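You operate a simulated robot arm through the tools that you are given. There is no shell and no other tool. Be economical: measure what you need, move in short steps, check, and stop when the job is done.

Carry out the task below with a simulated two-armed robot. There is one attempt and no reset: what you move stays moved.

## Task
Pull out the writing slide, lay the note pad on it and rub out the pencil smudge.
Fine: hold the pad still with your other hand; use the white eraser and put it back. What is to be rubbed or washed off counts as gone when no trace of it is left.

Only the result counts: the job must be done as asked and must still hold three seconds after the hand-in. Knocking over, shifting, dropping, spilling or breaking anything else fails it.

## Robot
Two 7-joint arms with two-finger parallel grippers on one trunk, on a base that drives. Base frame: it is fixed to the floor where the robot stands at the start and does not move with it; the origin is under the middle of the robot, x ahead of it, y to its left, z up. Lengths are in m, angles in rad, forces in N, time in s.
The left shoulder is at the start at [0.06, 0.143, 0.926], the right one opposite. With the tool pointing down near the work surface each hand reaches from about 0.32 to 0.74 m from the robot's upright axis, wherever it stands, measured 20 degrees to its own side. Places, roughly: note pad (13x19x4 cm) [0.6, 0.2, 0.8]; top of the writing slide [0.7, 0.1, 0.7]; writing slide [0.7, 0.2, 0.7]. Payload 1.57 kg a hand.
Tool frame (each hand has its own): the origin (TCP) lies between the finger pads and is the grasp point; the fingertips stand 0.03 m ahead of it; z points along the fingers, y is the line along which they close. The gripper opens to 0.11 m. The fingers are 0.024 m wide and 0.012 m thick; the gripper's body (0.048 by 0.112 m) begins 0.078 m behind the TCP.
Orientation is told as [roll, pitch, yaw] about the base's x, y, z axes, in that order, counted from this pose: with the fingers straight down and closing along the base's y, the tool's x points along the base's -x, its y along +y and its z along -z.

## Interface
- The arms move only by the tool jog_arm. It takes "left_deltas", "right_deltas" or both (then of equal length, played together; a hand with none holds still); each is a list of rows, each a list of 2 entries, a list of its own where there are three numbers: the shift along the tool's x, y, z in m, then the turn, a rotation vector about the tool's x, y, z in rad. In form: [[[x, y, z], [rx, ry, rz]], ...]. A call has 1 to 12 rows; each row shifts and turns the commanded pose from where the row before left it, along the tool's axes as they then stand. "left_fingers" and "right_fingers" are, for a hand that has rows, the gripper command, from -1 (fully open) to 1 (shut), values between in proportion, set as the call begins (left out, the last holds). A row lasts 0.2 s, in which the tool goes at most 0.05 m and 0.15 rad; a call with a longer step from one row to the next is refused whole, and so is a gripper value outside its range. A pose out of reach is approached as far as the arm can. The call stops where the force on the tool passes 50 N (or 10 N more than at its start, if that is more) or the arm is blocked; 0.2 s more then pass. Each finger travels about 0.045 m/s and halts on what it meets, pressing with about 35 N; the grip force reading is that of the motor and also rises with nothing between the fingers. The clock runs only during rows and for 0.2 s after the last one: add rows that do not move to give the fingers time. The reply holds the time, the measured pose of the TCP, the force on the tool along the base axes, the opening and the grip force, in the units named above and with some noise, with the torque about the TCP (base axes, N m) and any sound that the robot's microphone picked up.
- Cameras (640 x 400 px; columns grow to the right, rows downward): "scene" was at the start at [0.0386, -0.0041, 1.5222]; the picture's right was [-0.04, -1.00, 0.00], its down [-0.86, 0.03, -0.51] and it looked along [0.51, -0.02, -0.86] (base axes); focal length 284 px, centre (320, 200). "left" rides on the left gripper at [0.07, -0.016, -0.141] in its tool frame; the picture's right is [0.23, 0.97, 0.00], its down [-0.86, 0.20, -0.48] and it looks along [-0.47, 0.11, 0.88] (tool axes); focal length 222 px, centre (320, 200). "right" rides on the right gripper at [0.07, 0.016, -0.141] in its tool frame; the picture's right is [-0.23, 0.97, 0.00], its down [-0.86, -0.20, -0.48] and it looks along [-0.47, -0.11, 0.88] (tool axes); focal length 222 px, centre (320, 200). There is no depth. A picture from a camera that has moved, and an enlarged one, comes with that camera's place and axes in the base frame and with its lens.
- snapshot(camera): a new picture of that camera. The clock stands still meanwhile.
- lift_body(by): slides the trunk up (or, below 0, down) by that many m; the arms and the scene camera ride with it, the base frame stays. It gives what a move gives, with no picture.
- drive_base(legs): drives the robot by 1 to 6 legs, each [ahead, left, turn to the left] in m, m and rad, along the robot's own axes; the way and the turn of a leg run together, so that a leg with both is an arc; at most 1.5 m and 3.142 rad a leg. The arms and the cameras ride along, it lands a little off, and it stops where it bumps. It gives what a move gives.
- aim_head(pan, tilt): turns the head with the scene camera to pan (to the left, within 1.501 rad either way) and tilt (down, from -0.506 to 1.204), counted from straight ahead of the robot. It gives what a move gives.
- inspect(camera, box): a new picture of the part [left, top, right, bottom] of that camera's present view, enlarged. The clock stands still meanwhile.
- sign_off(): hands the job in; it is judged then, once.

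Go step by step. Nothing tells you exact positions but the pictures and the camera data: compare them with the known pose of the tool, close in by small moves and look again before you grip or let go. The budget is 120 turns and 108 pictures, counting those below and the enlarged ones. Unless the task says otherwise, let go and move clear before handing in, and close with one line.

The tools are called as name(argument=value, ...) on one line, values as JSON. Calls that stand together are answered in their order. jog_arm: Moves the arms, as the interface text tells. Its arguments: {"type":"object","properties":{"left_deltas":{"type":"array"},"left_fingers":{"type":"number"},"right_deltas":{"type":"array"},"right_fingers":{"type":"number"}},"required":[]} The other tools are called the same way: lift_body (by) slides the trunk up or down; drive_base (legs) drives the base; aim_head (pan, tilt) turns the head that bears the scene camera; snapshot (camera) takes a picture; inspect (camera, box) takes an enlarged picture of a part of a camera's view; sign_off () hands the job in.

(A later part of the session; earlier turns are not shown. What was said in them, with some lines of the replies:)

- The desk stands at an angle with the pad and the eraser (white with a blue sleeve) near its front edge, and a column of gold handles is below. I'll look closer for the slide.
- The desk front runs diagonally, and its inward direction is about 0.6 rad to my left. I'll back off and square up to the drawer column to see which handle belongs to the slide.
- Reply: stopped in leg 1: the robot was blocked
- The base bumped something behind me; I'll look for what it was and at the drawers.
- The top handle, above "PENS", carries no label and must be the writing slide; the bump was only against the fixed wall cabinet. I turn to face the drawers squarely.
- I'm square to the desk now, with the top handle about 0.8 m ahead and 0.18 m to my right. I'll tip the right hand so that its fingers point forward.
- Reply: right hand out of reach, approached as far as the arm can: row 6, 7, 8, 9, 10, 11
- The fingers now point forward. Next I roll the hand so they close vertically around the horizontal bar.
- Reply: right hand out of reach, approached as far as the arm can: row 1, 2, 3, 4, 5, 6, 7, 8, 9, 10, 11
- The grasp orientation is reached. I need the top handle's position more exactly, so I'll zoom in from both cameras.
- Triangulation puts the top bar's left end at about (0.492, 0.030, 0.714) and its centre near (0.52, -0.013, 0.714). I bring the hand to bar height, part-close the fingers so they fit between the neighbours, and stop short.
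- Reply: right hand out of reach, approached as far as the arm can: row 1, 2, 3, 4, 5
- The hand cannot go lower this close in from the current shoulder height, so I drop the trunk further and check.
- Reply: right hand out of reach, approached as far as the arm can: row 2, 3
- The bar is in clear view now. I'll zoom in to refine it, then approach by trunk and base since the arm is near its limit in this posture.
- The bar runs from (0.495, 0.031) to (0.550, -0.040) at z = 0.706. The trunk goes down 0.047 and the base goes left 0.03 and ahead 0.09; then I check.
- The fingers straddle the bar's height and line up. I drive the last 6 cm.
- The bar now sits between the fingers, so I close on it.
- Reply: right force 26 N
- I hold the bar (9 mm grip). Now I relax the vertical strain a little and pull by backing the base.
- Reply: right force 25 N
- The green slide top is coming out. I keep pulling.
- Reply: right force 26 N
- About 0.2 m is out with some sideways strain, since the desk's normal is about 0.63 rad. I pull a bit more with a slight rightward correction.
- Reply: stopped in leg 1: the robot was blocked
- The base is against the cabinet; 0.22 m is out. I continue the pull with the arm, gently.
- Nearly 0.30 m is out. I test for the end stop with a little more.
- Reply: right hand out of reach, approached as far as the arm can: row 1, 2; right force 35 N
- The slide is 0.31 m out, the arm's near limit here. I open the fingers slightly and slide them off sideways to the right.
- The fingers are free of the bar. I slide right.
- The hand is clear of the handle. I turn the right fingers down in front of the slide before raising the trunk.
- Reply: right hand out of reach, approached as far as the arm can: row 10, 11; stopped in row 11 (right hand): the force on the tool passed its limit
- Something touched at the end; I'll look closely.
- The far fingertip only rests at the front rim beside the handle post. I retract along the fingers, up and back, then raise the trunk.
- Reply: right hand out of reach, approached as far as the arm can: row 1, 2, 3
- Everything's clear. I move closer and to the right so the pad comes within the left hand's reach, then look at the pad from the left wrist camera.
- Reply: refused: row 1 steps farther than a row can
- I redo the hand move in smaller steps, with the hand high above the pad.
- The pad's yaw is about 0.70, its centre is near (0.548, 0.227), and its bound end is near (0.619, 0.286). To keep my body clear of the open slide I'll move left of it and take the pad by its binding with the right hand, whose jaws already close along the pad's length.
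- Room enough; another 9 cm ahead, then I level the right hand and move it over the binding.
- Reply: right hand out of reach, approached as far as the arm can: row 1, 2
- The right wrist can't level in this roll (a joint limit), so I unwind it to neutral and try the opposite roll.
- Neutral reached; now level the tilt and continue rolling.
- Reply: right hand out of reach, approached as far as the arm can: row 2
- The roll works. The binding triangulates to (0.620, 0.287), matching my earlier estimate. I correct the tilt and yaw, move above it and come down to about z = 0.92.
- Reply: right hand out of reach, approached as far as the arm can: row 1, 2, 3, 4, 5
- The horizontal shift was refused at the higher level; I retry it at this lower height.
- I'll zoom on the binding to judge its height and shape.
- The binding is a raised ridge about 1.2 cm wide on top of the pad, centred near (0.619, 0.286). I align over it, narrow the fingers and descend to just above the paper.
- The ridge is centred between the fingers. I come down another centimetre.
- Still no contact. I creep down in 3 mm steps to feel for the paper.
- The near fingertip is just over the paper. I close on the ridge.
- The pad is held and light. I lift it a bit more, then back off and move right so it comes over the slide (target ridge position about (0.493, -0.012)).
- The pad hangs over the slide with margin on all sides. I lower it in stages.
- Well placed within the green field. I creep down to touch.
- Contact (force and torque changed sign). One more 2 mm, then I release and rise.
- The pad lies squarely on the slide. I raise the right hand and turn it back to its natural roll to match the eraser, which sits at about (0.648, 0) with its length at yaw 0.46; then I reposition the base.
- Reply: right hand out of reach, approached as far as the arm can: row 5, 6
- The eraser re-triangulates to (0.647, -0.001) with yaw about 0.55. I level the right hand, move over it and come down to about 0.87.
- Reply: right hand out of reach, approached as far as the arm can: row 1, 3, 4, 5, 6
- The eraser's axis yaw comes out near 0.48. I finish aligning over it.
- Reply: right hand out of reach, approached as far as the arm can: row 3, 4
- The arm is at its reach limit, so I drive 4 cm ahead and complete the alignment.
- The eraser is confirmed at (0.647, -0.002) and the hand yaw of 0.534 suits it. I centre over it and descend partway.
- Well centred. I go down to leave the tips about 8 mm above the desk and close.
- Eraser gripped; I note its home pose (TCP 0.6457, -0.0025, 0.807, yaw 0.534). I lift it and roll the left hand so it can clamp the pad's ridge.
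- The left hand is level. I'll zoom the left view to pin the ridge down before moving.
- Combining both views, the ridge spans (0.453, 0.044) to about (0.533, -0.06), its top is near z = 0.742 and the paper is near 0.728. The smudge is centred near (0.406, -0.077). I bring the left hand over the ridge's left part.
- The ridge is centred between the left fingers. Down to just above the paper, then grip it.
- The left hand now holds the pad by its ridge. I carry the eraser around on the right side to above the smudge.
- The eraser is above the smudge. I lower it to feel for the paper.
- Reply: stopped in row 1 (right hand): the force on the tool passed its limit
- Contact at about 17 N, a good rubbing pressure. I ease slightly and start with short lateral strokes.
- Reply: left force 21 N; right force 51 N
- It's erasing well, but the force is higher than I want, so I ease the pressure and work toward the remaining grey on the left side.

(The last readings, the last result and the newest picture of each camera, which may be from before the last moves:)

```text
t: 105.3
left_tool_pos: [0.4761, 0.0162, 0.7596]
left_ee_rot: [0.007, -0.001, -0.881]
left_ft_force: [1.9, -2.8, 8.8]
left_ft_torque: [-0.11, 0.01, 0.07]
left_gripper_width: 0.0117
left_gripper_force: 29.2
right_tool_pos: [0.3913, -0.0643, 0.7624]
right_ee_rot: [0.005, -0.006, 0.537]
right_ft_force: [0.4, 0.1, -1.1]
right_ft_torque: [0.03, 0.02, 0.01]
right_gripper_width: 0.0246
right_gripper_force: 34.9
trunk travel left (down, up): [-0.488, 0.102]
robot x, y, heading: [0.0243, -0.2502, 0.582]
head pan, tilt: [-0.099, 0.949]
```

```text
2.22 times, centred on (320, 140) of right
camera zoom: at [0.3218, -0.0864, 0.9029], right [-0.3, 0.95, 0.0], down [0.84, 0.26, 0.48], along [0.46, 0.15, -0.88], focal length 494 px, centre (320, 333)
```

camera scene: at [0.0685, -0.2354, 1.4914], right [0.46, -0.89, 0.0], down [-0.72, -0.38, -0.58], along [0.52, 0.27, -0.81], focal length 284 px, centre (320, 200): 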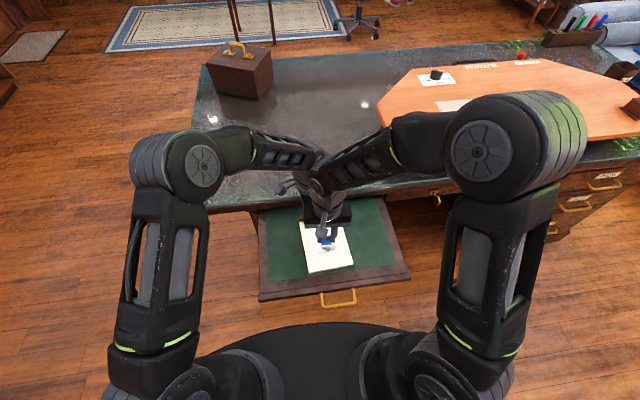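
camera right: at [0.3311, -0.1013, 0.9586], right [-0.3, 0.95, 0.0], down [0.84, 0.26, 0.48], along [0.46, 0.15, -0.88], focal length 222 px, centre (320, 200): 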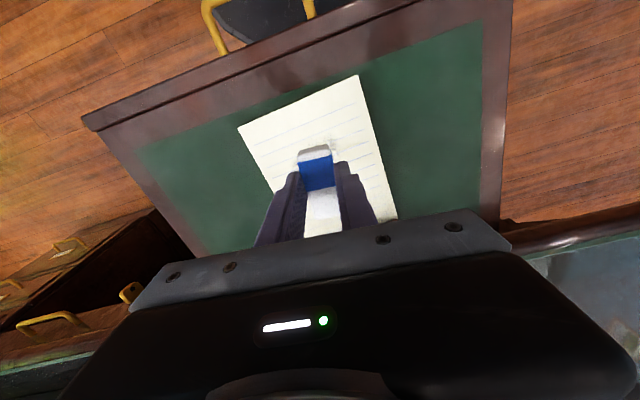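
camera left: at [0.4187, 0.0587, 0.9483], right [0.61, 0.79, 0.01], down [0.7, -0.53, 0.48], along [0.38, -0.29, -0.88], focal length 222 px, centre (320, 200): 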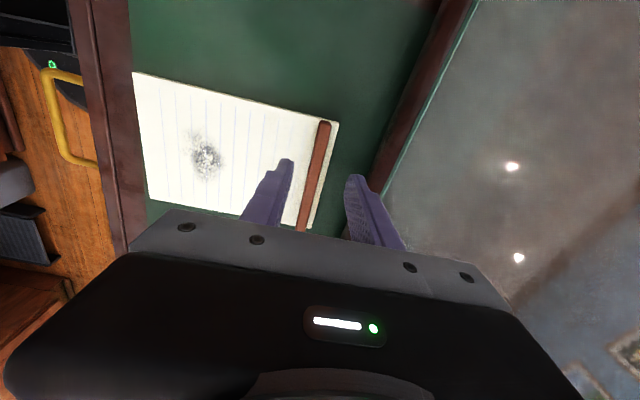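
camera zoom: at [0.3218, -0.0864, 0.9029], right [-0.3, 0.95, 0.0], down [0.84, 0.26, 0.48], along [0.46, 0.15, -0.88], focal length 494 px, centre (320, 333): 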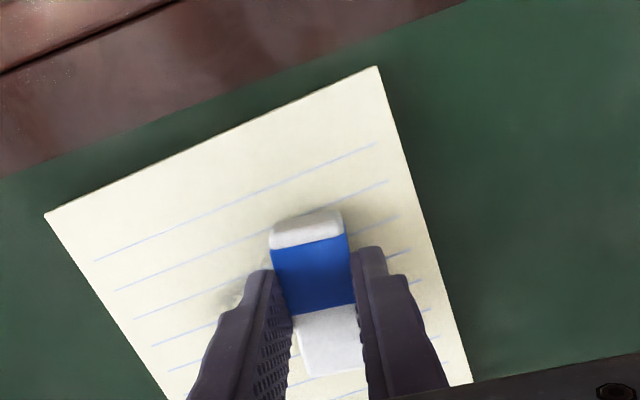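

Left side looks clean; some grey is left on the right. I lift for a full look.

jog_arm(right_deltas=[[[0, 0, -0.03], [0, 0, 0]], [[0, -0.04, -0.02], [0, 0, 0]], [[0, -0.045, 0], [0, 0, 0]]])

inspect(camera="right", box=[240, 20, 480, 200])

inspect(camera="scene", box=[280, 200, 380, 280])

```text
t: 106.1
left_tool_pos: [0.4765, 0.0152, 0.7606]
left_ee_rot: [0.007, -0.002, -0.881]
left_ft_force: [2.4, -2.1, 9.0]
left_ft_torque: [0.25, 0.23, 0.11]
left_gripper_width: 0.0116
left_gripper_force: 28.7
right_tool_pos: [0.4344, -0.1375, 0.8106]
right_ee_rot: [0.005, -0.002, 0.536]
right_ft_force: [-0.3, 0.4, -0.4]
right_ft_torque: [0.0, 0.0, 0.02]
right_gripper_width: 0.0248
right_gripper_force: 35.5
trunk travel left (down, up): [-0.488, 0.102]
robot x, y, heading: [0.0253, -0.2481, 0.587]
head pan, tilt: [-0.099, 0.949]
```

```text
2.22 times, centred on (360, 110) of right
camera zoom: at [0.3643, -0.1603, 0.9522], right [-0.3, 0.95, 0.0], down [0.84, 0.26, 0.48], along [0.46, 0.15, -0.88], focal length 494 px, centre (231, 400)
```

zoom: 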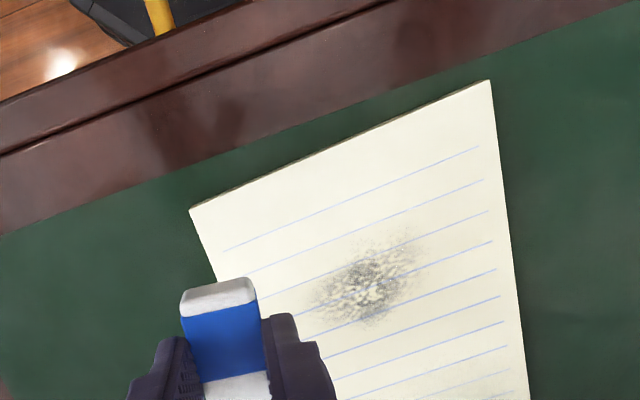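

```text
5.00 times, centred on (330, 240) of scene
camera zoom: at [0.0679, -0.2363, 1.4914], right [0.46, -0.89, 0.0], down [-0.72, -0.38, -0.58], along [0.52, 0.27, -0.81], focal length 1420 px, centre (270, 0)
```

zoom: 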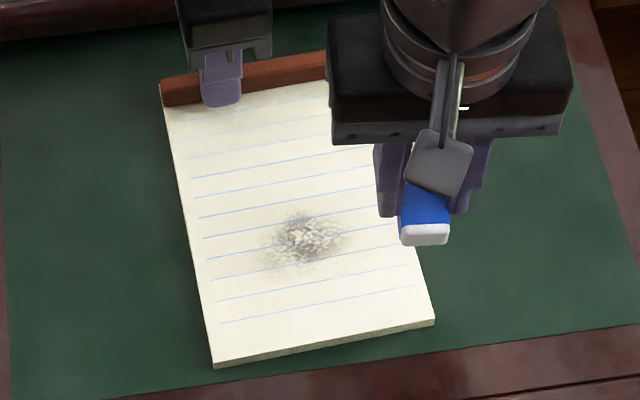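

The smudge faded evenly but isn't gone. It's centred at about (0.405, -0.081), about 6 cm by 5 cm, so I return for full sweeps.

jog_arm(right_deltas=[[[-0.0015, 0.032, 0], [0, 0, 0]], [[-0.0015, 0.032, 0], [0, 0, 0]], [[0, 0, 0.03], [0, 0, 0]], [[0, 0, 0.018], [0, 0, 0]], [[0, 0, 0.004], [0, 0, 0]]])

jog_arm(right_deltas=[[[0, 0.015, 0], [0, 0, 0]], [[0, 0.015, 0], [0, 0, 0]], [[0, -0.015, 0], [0, 0, 0]], [[0, -0.015, 0], [0, 0, 0]], [[0, -0.015, 0], [0, 0, 0]], [[0, -0.015, 0], [0, 0, 0]], [[0, 0.015, 0], [0, 0, 0]], [[0, 0.015, 0], [0, 0, 0]], [[0, 0.015, 0], [0, 0, 0]], [[0, 0.015, 0], [0, 0, 0]], [[0, -0.015, 0], [0, 0, 0]], [[0, -0.015, 0], [0, 0, 0]]])

```text
t: 107.3
left_tool_pos: [0.4749, 0.0175, 0.76]
left_ee_rot: [0.005, -0.002, -0.881]
left_ft_force: [1.9, 0.5, 7.2]
left_ft_torque: [0.13, 0.12, 0.01]
left_gripper_width: 0.0116
left_gripper_force: 29.4
right_tool_pos: [0.4039, -0.0814, 0.7593]
right_ee_rot: [0.001, -0.003, 0.535]
right_ft_force: [-1.6, -0.9, 8.1]
right_ft_torque: [-0.11, 0.08, -0.01]
right_gripper_width: 0.0249
right_gripper_force: 34.8
trunk travel left (down, up): [-0.488, 0.102]
robot x, y, heading: [0.0267, -0.2511, 0.578]
head pan, tilt: [-0.099, 0.949]
```

```text
t: 109.9
left_tool_pos: [0.4761, 0.0164, 0.7612]
left_ee_rot: [0.009, -0.002, -0.882]
left_ft_force: [0.5, -0.3, 4.8]
left_ft_torque: [0.49, 0.47, 0.04]
left_gripper_width: 0.0117
left_gripper_force: 29.1
right_tool_pos: [0.4026, -0.0801, 0.7593]
right_ee_rot: [0.003, -0.005, 0.536]
right_ft_force: [-1.9, 2.8, 4.5]
right_ft_torque: [0.06, 0.12, -0.02]
right_gripper_width: 0.0246
right_gripper_force: 34.8
trunk travel left (down, up): [-0.488, 0.102]
robot x, y, heading: [0.0279, -0.2508, 0.584]
head pan, tilt: [-0.099, 0.949]
```

Clean strokes at 5–8 N. I press 1 mm more and repeat.

jog_arm(right_deltas=[[[0, 0.015, 0.001], [0, 0, 0]], [[0, 0.015, 0], [0, 0, 0]], [[0, -0.015, 0], [0, 0, 0]], [[0, -0.015, 0], [0, 0, 0]], [[0, -0.015, 0], [0, 0, 0]], [[0, -0.015, 0], [0, 0, 0]], [[0, 0.015, 0], [0, 0, 0]], [[0, 0.015, 0], [0, 0, 0]], [[0, 0.015, 0], [0, 0, 0]], [[0, 0.015, 0], [0, 0, 0]], [[0, -0.015, 0], [0, 0, 0]], [[0, -0.015, 0], [0, 0, 0]]])

jog_arm(right_deltas=[[[0, 0.015, 0], [0, 0, 0]], [[0, 0.015, 0], [0, 0, 0]], [[0, -0.015, 0], [0, 0, 0]], [[0, -0.015, 0], [0, 0, 0]], [[0, -0.015, 0], [0, 0, 0]], [[0, -0.015, 0], [0, 0, 0]], [[0, 0.015, 0], [0, 0, 0]], [[0, 0.015, 0], [0, 0, 0]], [[0, 0.015, 0], [0, 0, 0]], [[0, 0.015, 0], [0, 0, 0]], [[0, -0.015, 0], [0, 0, 0]], [[0, -0.015, 0], [0, 0, 0]]])

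jog_arm(right_deltas=[[[0, 0, -0.03], [0, 0, 0]], [[0, -0.04, -0.02], [0, 0, 0]], [[0, -0.045, 0], [0, 0, 0]]])

inspect(camera="right", box=[240, 20, 480, 200])

```text
t: 111.7
left_tool_pos: [0.4741, 0.0216, 0.7607]
left_ee_rot: [0.012, 0.012, -0.885]
left_ft_force: [1.2, 3.6, 5.6]
left_ft_torque: [0.06, 0.1, -0.76]
left_gripper_width: 0.0118
left_gripper_force: 28.8
right_tool_pos: [0.4114, -0.0898, 0.7576]
right_ee_rot: [-0.006, -0.001, 0.526]
right_ft_force: [-0.1, -3.9, 19.7]
right_ft_torque: [0.01, -0.19, -0.06]
right_gripper_width: 0.0247
right_gripper_force: 35.1
trunk travel left (down, up): [-0.488, 0.102]
robot x, y, heading: [0.028, -0.2476, 0.582]
head pan, tilt: [-0.099, 0.949]
stopped in row 8 (right hand): the force on the tool passed its limit (the readings are from after the stop); the commanded pose is now the measured one
```

```text
t: 113.8
left_tool_pos: [0.4739, 0.0268, 0.7614]
left_ee_rot: [0.012, 0.018, -0.882]
left_ft_force: [1.0, 3.0, 8.4]
left_ft_torque: [0.17, 0.21, -0.77]
left_gripper_width: 0.0119
left_gripper_force: 29.2
right_tool_pos: [0.4046, -0.0813, 0.759]
right_ee_rot: [-0.009, 0.002, 0.523]
right_ft_force: [0.8, -3.0, 21.7]
right_ft_torque: [-0.04, 0.0, -0.08]
right_gripper_width: 0.0247
right_gripper_force: 34.5
trunk travel left (down, up): [-0.488, 0.102]
robot x, y, heading: [0.0325, -0.2497, 0.58]
head pan, tilt: [-0.099, 0.949]
stopped in row 10 (right hand): the force on the tool passed its limit (the readings are from after the stop); the commanded pose is now the measured one
```

```text
t: 114.6
left_tool_pos: [0.4738, 0.0259, 0.7603]
left_ee_rot: [0.011, 0.017, -0.879]
left_ft_force: [1.0, -0.1, 21.5]
left_ft_torque: [0.4, 0.4, -0.3]
left_gripper_width: 0.0113
left_gripper_force: 28.7
right_tool_pos: [0.4474, -0.1537, 0.807]
right_ee_rot: [-0.013, 0.004, 0.524]
right_ft_force: [1.9, -0.3, 0.1]
right_ft_torque: [-0.01, 0.0, -0.02]
right_gripper_width: 0.0249
right_gripper_force: 34.5
trunk travel left (down, up): [-0.488, 0.102]
robot x, y, heading: [0.0271, -0.2527, 0.582]
head pan, tilt: [-0.099, 0.949]
```

```text
2.22 times, centred on (360, 110) of right
camera zoom: at [0.3774, -0.1736, 0.9496], right [-0.29, 0.96, -0.01], down [0.84, 0.26, 0.48], along [0.46, 0.13, -0.88], focal length 494 px, centre (231, 400)
```

zoom: 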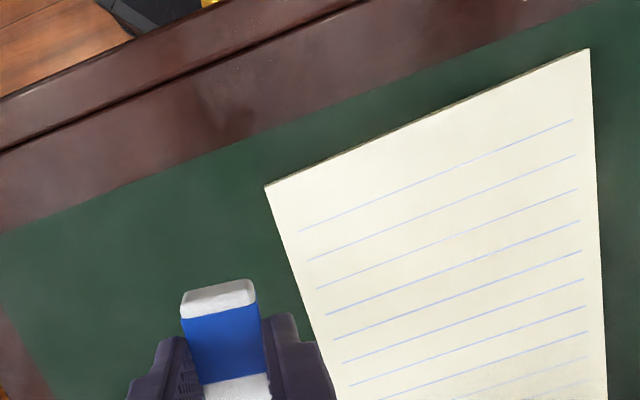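

The paper looks clean. I check it closely from two cameras.

inspect(camera="right", box=[330, 40, 470, 150])

inspect(camera="scene", box=[290, 205, 370, 275])

inspect(camera="left", box=[100, 50, 340, 240])

```text
3.64 times, centred on (400, 95) of right
camera zoom: at [0.3774, -0.1736, 0.9496], right [-0.29, 0.96, -0.01], down [0.84, 0.26, 0.48], along [0.46, 0.13, -0.88], focal length 808 px, centre (29, 582)
```

zoom: 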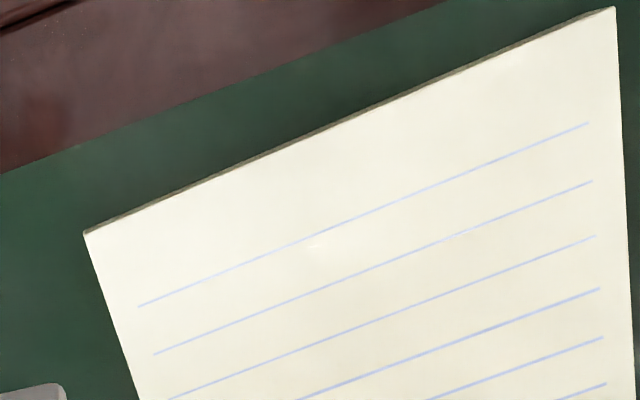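

```text
5.71 times, centred on (330, 240) of scene
camera zoom: at [0.0676, -0.2371, 1.4915], right [0.46, -0.89, 0.0], down [-0.72, -0.38, -0.58], along [0.52, 0.27, -0.81], focal length 1623 px, centre (263, -29)
```

zoom: 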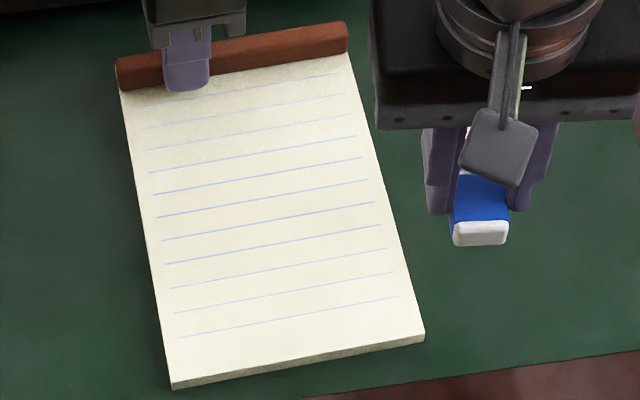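

```text
2.11 times, centred on (220, 145) of left
camera zoom: at [0.416, 0.0667, 0.9029], right [0.61, 0.8, 0.01], down [0.7, -0.54, 0.46], along [0.38, -0.27, -0.89], focal length 468 px, centre (530, 316)
```

zoom: 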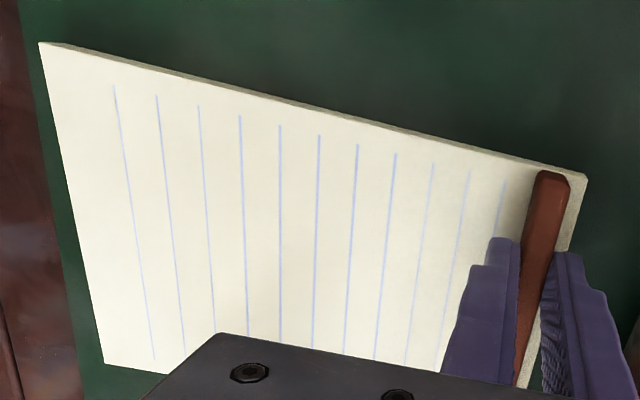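

No trace is left. Now I take the eraser back to its place on the desk by the same route.

jog_arm(right_deltas=[[[0, 0, -0.03], [0, 0, 0]], [[0, 0, -0.03], [0, 0, 0]], [[-0.0413, 0, 0], [0.013, 0, 0]], [[-0.0413, 0, 0], [0, 0, -0.01]], [[-0.0413, 0, 0], [0, 0, 0]], [[-0.0413, 0, 0], [0, 0, 0]], [[-0.0413, 0, 0], [0, 0, 0]], [[-0.0413, 0, 0], [0, 0, 0]], [[0, 0.031, 0], [0, 0, 0]], [[0, 0, 0], [0, 0, 0]]])

snapshot(camera="right")

```text
t: 116.8
left_tool_pos: [0.4743, 0.0257, 0.7594]
left_ee_rot: [0.011, 0.019, -0.879]
left_ft_force: [1.0, -1.8, 24.2]
left_ft_torque: [-0.05, 0.1, -0.28]
left_gripper_width: 0.0116
left_gripper_force: 29.0
right_tool_pos: [0.645, -0.0008, 0.866]
right_ee_rot: [-0.024, 0.007, 0.531]
right_ft_force: [0.1, 0.3, 0.0]
right_ft_torque: [-0.05, -0.02, -0.02]
right_gripper_width: 0.0251
right_gripper_force: 34.8
trunk travel left (down, up): [-0.488, 0.102]
robot x, y, heading: [0.0315, -0.253, 0.579]
head pan, tilt: [-0.099, 0.949]
```

```text
20 pictures are left
camera right: at [0.5736, -0.0198, 1.0073], right [-0.3, 0.95, -0.03], down [0.83, 0.27, 0.48], along [0.46, 0.12, -0.88], focal length 222 px, centre (320, 200)
```

right: 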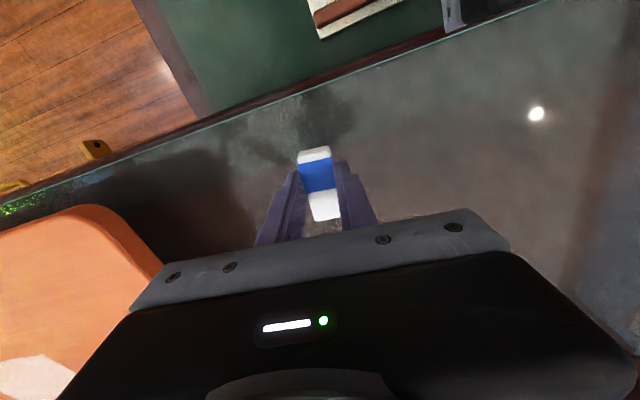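

Over the home spot. I fix the small roll (wrong sign before) and lower.

jog_arm(right_deltas=[[[0, -0.0015, 0], [-0.024, 0, 0]], [[0, 0, 0.03], [0, 0, 0]], [[0, 0, 0.022], [0, 0, 0]], [[0, 0, 0], [0, 0, 0]]])

jog_arm(right_deltas=[[[0, 0, 0.003], [0, 0, 0]]])

jog_arm(right_deltas=[[[0, 0, 0.002], [0, 0, 0]]])

```text
t: 117.8
left_tool_pos: [0.4727, 0.0259, 0.7595]
left_ee_rot: [0.011, 0.02, -0.881]
left_ft_force: [1.3, -2.8, 21.9]
left_ft_torque: [-0.16, 0.02, -0.29]
left_gripper_width: 0.0116
left_gripper_force: 29.2
right_tool_pos: [0.645, -0.0034, 0.8137]
right_ee_rot: [-0.001, 0.005, 0.533]
right_ft_force: [-0.3, 0.6, -1.3]
right_ft_torque: [0.0, 0.02, -0.01]
right_gripper_width: 0.0249
right_gripper_force: 35.7
trunk travel left (down, up): [-0.488, 0.102]
robot x, y, heading: [0.0253, -0.2536, 0.583]
head pan, tilt: [-0.099, 0.949]
```

```text
t: 118.2
left_tool_pos: [0.4723, 0.0256, 0.7584]
left_ee_rot: [0.009, 0.02, -0.879]
left_ft_force: [0.8, -2.1, 21.9]
left_ft_torque: [-0.19, 0.06, -0.31]
left_gripper_width: 0.0116
left_gripper_force: 28.5
right_tool_pos: [0.645, -0.0028, 0.8113]
right_ee_rot: [-0.001, 0.005, 0.532]
right_ft_force: [-0.7, -0.4, -0.5]
right_ft_torque: [-0.01, 0.02, 0.01]
right_gripper_width: 0.0248
right_gripper_force: 34.9
trunk travel left (down, up): [-0.488, 0.102]
robot x, y, heading: [0.0294, -0.2517, 0.581]
head pan, tilt: [-0.099, 0.949]
```

```text
t: 118.6
left_tool_pos: [0.4729, 0.0258, 0.759]
left_ee_rot: [0.008, 0.018, -0.88]
left_ft_force: [0.8, -2.1, 20.5]
left_ft_torque: [-0.15, 0.1, -0.24]
left_gripper_width: 0.0113
left_gripper_force: 28.9
right_tool_pos: [0.6451, -0.002, 0.8082]
right_ee_rot: [-0.002, 0.004, 0.531]
right_ft_force: [0.4, 0.0, 0.1]
right_ft_torque: [0.0, 0.01, 0.01]
right_gripper_width: 0.0249
right_gripper_force: 35.0
trunk travel left (down, up): [-0.488, 0.102]
robot x, y, heading: [0.0285, -0.2523, 0.577]
head pan, tilt: [-0.099, 0.949]
```

jog_arm(right_deltas=[[[0, 0, 0.0015], [0, 0, 0]]])

jog_arm(right_deltas=[[[0, 0, 0.001], [0, 0, 0]]])

inspect(camera="right", box=[200, 60, 440, 240])

```text
t: 119.0
left_tool_pos: [0.4714, 0.0257, 0.7597]
left_ee_rot: [0.009, 0.018, -0.88]
left_ft_force: [0.5, -2.0, 21.0]
left_ft_torque: [-0.16, 0.13, -0.26]
left_gripper_width: 0.0114
left_gripper_force: 29.0
right_tool_pos: [0.6434, -0.0041, 0.8074]
right_ee_rot: [-0.002, 0.007, 0.533]
right_ft_force: [0.2, -0.3, -1.2]
right_ft_torque: [0.03, -0.06, -0.03]
right_gripper_width: 0.0249
right_gripper_force: 35.2
trunk travel left (down, up): [-0.488, 0.102]
robot x, y, heading: [0.0275, -0.2484, 0.579]
head pan, tilt: [-0.099, 0.949]
```

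```text
t: 119.4
left_tool_pos: [0.4724, 0.0271, 0.7592]
left_ee_rot: [0.009, 0.019, -0.879]
left_ft_force: [0.5, -2.1, 20.3]
left_ft_torque: [-0.12, 0.11, -0.24]
left_gripper_width: 0.0113
left_gripper_force: 28.5
right_tool_pos: [0.6454, -0.0032, 0.8058]
right_ee_rot: [-0.002, 0.005, 0.533]
right_ft_force: [-0.4, 0.1, -0.5]
right_ft_torque: [0.01, -0.03, 0.0]
right_gripper_width: 0.0248
right_gripper_force: 35.5
trunk travel left (down, up): [-0.488, 0.102]
robot x, y, heading: [0.0246, -0.2538, 0.581]
head pan, tilt: [-0.099, 0.949]
```

```text
2.22 times, centred on (320, 150) of right
camera zoom: at [0.5759, -0.0246, 0.9486], right [-0.3, 0.95, 0.0], down [0.84, 0.26, 0.47], along [0.45, 0.14, -0.88], focal length 494 px, centre (320, 311)
```

zoom: 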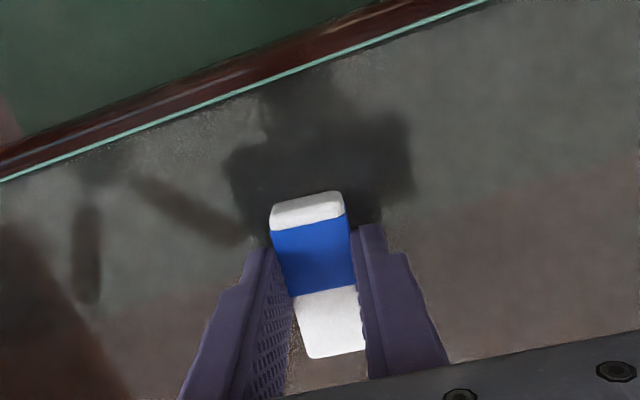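

The eraser was pushed up a little in the grip by the rubbing, so I creep on to touch.

jog_arm(right_deltas=[[[0, 0, 0.0012], [0, 0, 0]]])

jog_arm(right_deltas=[[[0, 0, 0.0012], [0, 0, 0]]])

jog_arm(right_deltas=[[[0, 0, 0.001], [0, 0, 0]]])

```text
t: 119.8
left_tool_pos: [0.4724, 0.0252, 0.7589]
left_ee_rot: [0.01, 0.019, -0.881]
left_ft_force: [3.1, -1.9, 16.0]
left_ft_torque: [-0.02, 0.09, -0.27]
left_gripper_width: 0.0117
left_gripper_force: 29.3
right_tool_pos: [0.6454, -0.0032, 0.8052]
right_ee_rot: [0.001, 0.004, 0.535]
right_ft_force: [-1.4, 0.3, 4.0]
right_ft_torque: [0.06, -0.09, -0.03]
right_gripper_width: 0.0246
right_gripper_force: 35.2
trunk travel left (down, up): [-0.488, 0.102]
robot x, y, heading: [0.0314, -0.2526, 0.58]
head pan, tilt: [-0.099, 0.949]
```

```text
t: 120.2
left_tool_pos: [0.4715, 0.0274, 0.7588]
left_ee_rot: [0.011, 0.02, -0.88]
left_ft_force: [2.8, -1.7, 10.8]
left_ft_torque: [-0.06, 0.01, -0.22]
left_gripper_width: 0.0116
left_gripper_force: 28.6
right_tool_pos: [0.645, -0.0029, 0.8042]
right_ee_rot: [0.001, 0.005, 0.532]
right_ft_force: [-1.9, -2.1, 13.2]
right_ft_torque: [-0.08, 0.06, 0.03]
right_gripper_width: 0.0247
right_gripper_force: 35.1
trunk travel left (down, up): [-0.488, 0.102]
robot x, y, heading: [0.0308, -0.2517, 0.58]
head pan, tilt: [-0.099, 0.949]
```

```text
t: 120.6
left_tool_pos: [0.4714, 0.0251, 0.7604]
left_ee_rot: [0.009, 0.023, -0.88]
left_ft_force: [1.4, -1.1, 5.4]
left_ft_torque: [-0.27, -0.17, -0.05]
left_gripper_width: 0.0115
left_gripper_force: 28.9
right_tool_pos: [0.6455, -0.0034, 0.8058]
right_ee_rot: [0.002, 0.003, 0.531]
right_ft_force: [-2.0, -2.5, 25.5]
right_ft_torque: [-0.18, 0.19, 0.02]
right_gripper_width: 0.0251
right_gripper_force: 35.0
trunk travel left (down, up): [-0.488, 0.102]
robot x, y, heading: [0.0272, -0.2473, 0.574]
head pan, tilt: [-0.099, 0.949]
```

Firm contact. I ease up 2 mm of command, open slowly and rise; the left hand lets go of the ridge too.

jog_arm(right_deltas=[[[0, 0, -0.002], [0, 0, 0]], [[0, 0, 0], [0, 0, 0]]])

jog_arm(right_deltas=[[[0, 0, 0], [0, 0, 0]], [[0, 0, 0], [0, 0, 0]], [[0, 0, 0], [0, 0, 0]], [[0, 0, 0], [0, 0, 0]]], left_deltas=[[[0, 0, 0], [0, 0, 0]], [[0, 0, 0], [0, 0, 0]], [[0, 0, 0], [0, 0, 0]], [[0, 0, 0], [0, 0, 0]]], right_fingers=-0.1, left_fingers=0.3)

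inspect(camera="right", box=[200, 60, 440, 240])

inspect(camera="left", box=[200, 80, 440, 260])

```text
t: 121.2
left_tool_pos: [0.4717, 0.0256, 0.7586]
left_ee_rot: [0.009, 0.02, -0.879]
left_ft_force: [-1.1, -1.0, 6.3]
left_ft_torque: [-0.11, 0.11, -0.14]
left_gripper_width: 0.0116
left_gripper_force: 28.5
right_tool_pos: [0.6446, -0.0031, 0.8064]
right_ee_rot: [-0.002, 0.004, 0.534]
right_ft_force: [1.5, 0.0, 19.0]
right_ft_torque: [0.05, -0.13, 0.01]
right_gripper_width: 0.025
right_gripper_force: 35.2
trunk travel left (down, up): [-0.488, 0.102]
robot x, y, heading: [0.0266, -0.2517, 0.576]
head pan, tilt: [-0.099, 0.949]
```

```text
t: 122.2
left_tool_pos: [0.4734, 0.0272, 0.7593]
left_ee_rot: [0.008, 0.02, -0.88]
left_ft_force: [0.7, 0.4, 1.0]
left_ft_torque: [-0.03, 0.01, 0.02]
left_gripper_width: 0.0384
left_gripper_force: 0.1
right_tool_pos: [0.6445, -0.003, 0.804]
right_ee_rot: [-0.002, 0.008, 0.533]
right_ft_force: [-0.7, -0.8, -0.2]
right_ft_torque: [-0.01, 0.0, 0.0]
right_gripper_width: 0.0607
right_gripper_force: 0.0
trunk travel left (down, up): [-0.488, 0.102]
robot x, y, heading: [0.0292, -0.2509, 0.582]
head pan, tilt: [-0.099, 0.949]
```

```text
2.22 times, centred on (320, 150) of right
camera zoom: at [0.5768, -0.0241, 0.9461], right [-0.3, 0.95, 0.0], down [0.84, 0.27, 0.47], along [0.45, 0.14, -0.88], focal length 494 px, centre (320, 311)
```

zoom: 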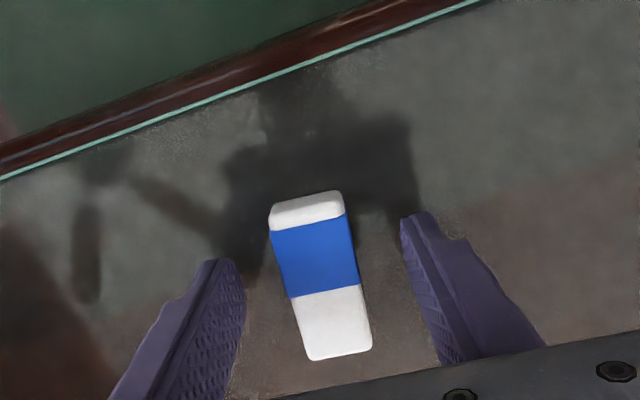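

```text
2.22 times, centred on (320, 170) of left
camera zoom: at [0.4164, 0.0674, 0.9017], right [0.61, 0.8, 0.01], down [0.7, -0.54, 0.46], along [0.38, -0.27, -0.89], focal length 494 px, centre (320, 267)
```

zoom: 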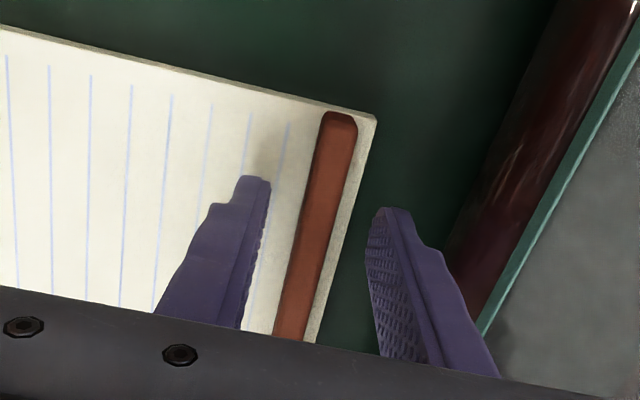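

Both are freed. I raise both hands straight up and then back the base away.

jog_arm(left_deltas=[[[0, 0, -0.02], [0, 0, 0]], [[0, 0, -0.04], [0, 0, 0]], [[0, 0, -0.04], [0, 0, 0]], [[0, 0, -0.04], [0, 0, 0]]], right_deltas=[[[0, 0, -0.02], [0, 0, 0]], [[0, 0, -0.03], [0, 0, 0]], [[0, 0, -0.03], [0, 0, 0]], [[0, 0, 0], [0, 0, 0]]])

drive_base(legs=[[-0.2, 0, 0]])

snapshot(camera="scene")

```text
t: 123.2
left_tool_pos: [0.4729, 0.0226, 0.8984]
left_ee_rot: [0.008, 0.023, -0.881]
left_ft_force: [0.1, 0.2, 0.0]
left_ft_torque: [-0.02, 0.01, 0.01]
left_gripper_width: 0.0385
left_gripper_force: 0.2
right_tool_pos: [0.6463, -0.0029, 0.885]
right_ee_rot: [-0.001, 0.007, 0.534]
right_ft_force: [0.8, -0.2, -0.1]
right_ft_torque: [-0.02, 0.01, -0.03]
right_gripper_width: 0.0607
right_gripper_force: 0.2
trunk travel left (down, up): [-0.488, 0.102]
robot x, y, heading: [0.0305, -0.2491, 0.578]
head pan, tilt: [-0.099, 0.949]
```

```text
t: 124.8
left_tool_pos: [0.3047, -0.0858, 0.8989]
left_ee_rot: [0.008, 0.02, -0.88]
left_ft_force: [-0.5, 0.0, -0.3]
left_ft_torque: [0.0, -0.01, -0.02]
left_gripper_width: 0.0385
left_gripper_force: 0.1
right_tool_pos: [0.4773, -0.112, 0.8866]
right_ee_rot: [-0.003, 0.007, 0.534]
right_ft_force: [-0.3, 0.7, 1.1]
right_ft_torque: [0.0, 0.01, 0.0]
right_gripper_width: 0.0604
right_gripper_force: 0.1
trunk travel left (down, up): [-0.488, 0.102]
robot x, y, heading: [-0.141, -0.3637, 0.579]
head pan, tilt: [-0.099, 0.949]
```

```text
16 pictures are left
camera scene: at [-0.1001, -0.3465, 1.4914], right [0.46, -0.89, 0.0], down [-0.72, -0.38, -0.58], along [0.52, 0.27, -0.81], focal length 284 px, centre (320, 200)
```

scene: 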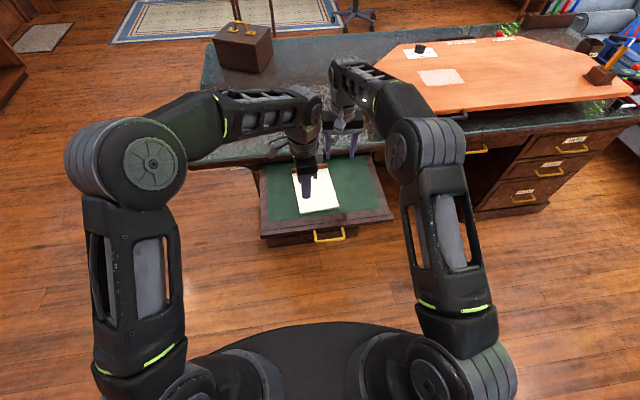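

I move the left hand aside for a final unobstructed check of pad, slide and eraser.

jog_arm(left_deltas=[[[0.045, 0, -0.01], [0, 0, 0]], [[0.045, 0, 0], [0, 0, 0]], [[0.045, 0, 0], [0, 0, 0]], [[0.045, 0, 0], [0, 0, 0]]], right_deltas=[[[0, -0.045, 0], [0, 0, 0]], [[0, -0.045, 0], [0, 0, 0]], [[0, -0.045, 0], [0, 0, 0]], [[0, 0, 0], [0, 0, 0]]])

inspect(camera="scene", box=[230, 110, 410, 250])

inspect(camera="scene", box=[280, 150, 350, 220])

```text
t: 125.8
left_tool_pos: [0.1906, 0.0532, 0.9129]
left_ee_rot: [0.008, 0.018, -0.88]
left_ft_force: [0.2, 0.2, -0.3]
left_ft_torque: [0.01, -0.02, 0.0]
left_gripper_width: 0.0383
left_gripper_force: 0.0
right_tool_pos: [0.5457, -0.2278, 0.885]
right_ee_rot: [-0.002, 0.006, 0.534]
right_ft_force: [-0.9, 0.3, 0.4]
right_ft_torque: [0.01, -0.01, 0.01]
right_gripper_width: 0.0607
right_gripper_force: 0.0
trunk travel left (down, up): [-0.488, 0.102]
robot x, y, heading: [-0.1363, -0.3584, 0.579]
head pan, tilt: [-0.099, 0.949]
```

```text
2.86 times, centred on (320, 180) of scene
camera zoom: at [-0.0997, -0.3452, 1.4914], right [0.46, -0.89, 0.0], down [-0.72, -0.38, -0.58], along [0.52, 0.27, -0.81], focal length 812 px, centre (320, 257)
```

zoom: 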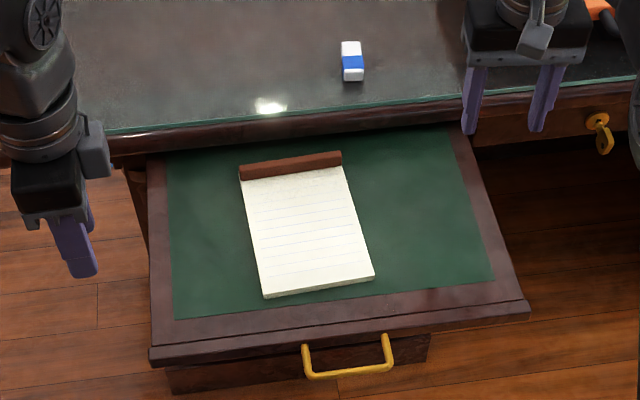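

```text
5.71 times, centred on (315, 185) of scene
camera zoom: at [-0.0997, -0.3452, 1.4914], right [0.46, -0.89, 0.0], down [-0.72, -0.38, -0.58], along [0.52, 0.27, -0.81], focal length 1623 px, centre (349, 286)
```

zoom: 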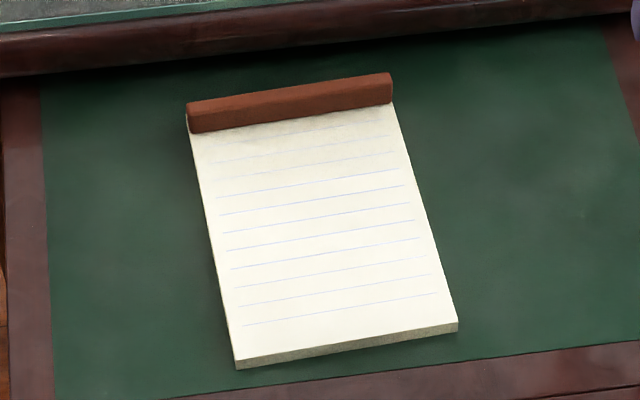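

The slide is out, the pad lies clean on it, the eraser is back in its place, and both hands are clear. I hand the job in.

sign_off()

```text
The job is handed in.
```

The writing slide is pulled out about 31 cm. The note pad lies on it with no trace of the smudge left, and the white eraser is back where it was. I held the pad by its ridge with the left hand; it shifted about 1 cm under the firmest strokes.
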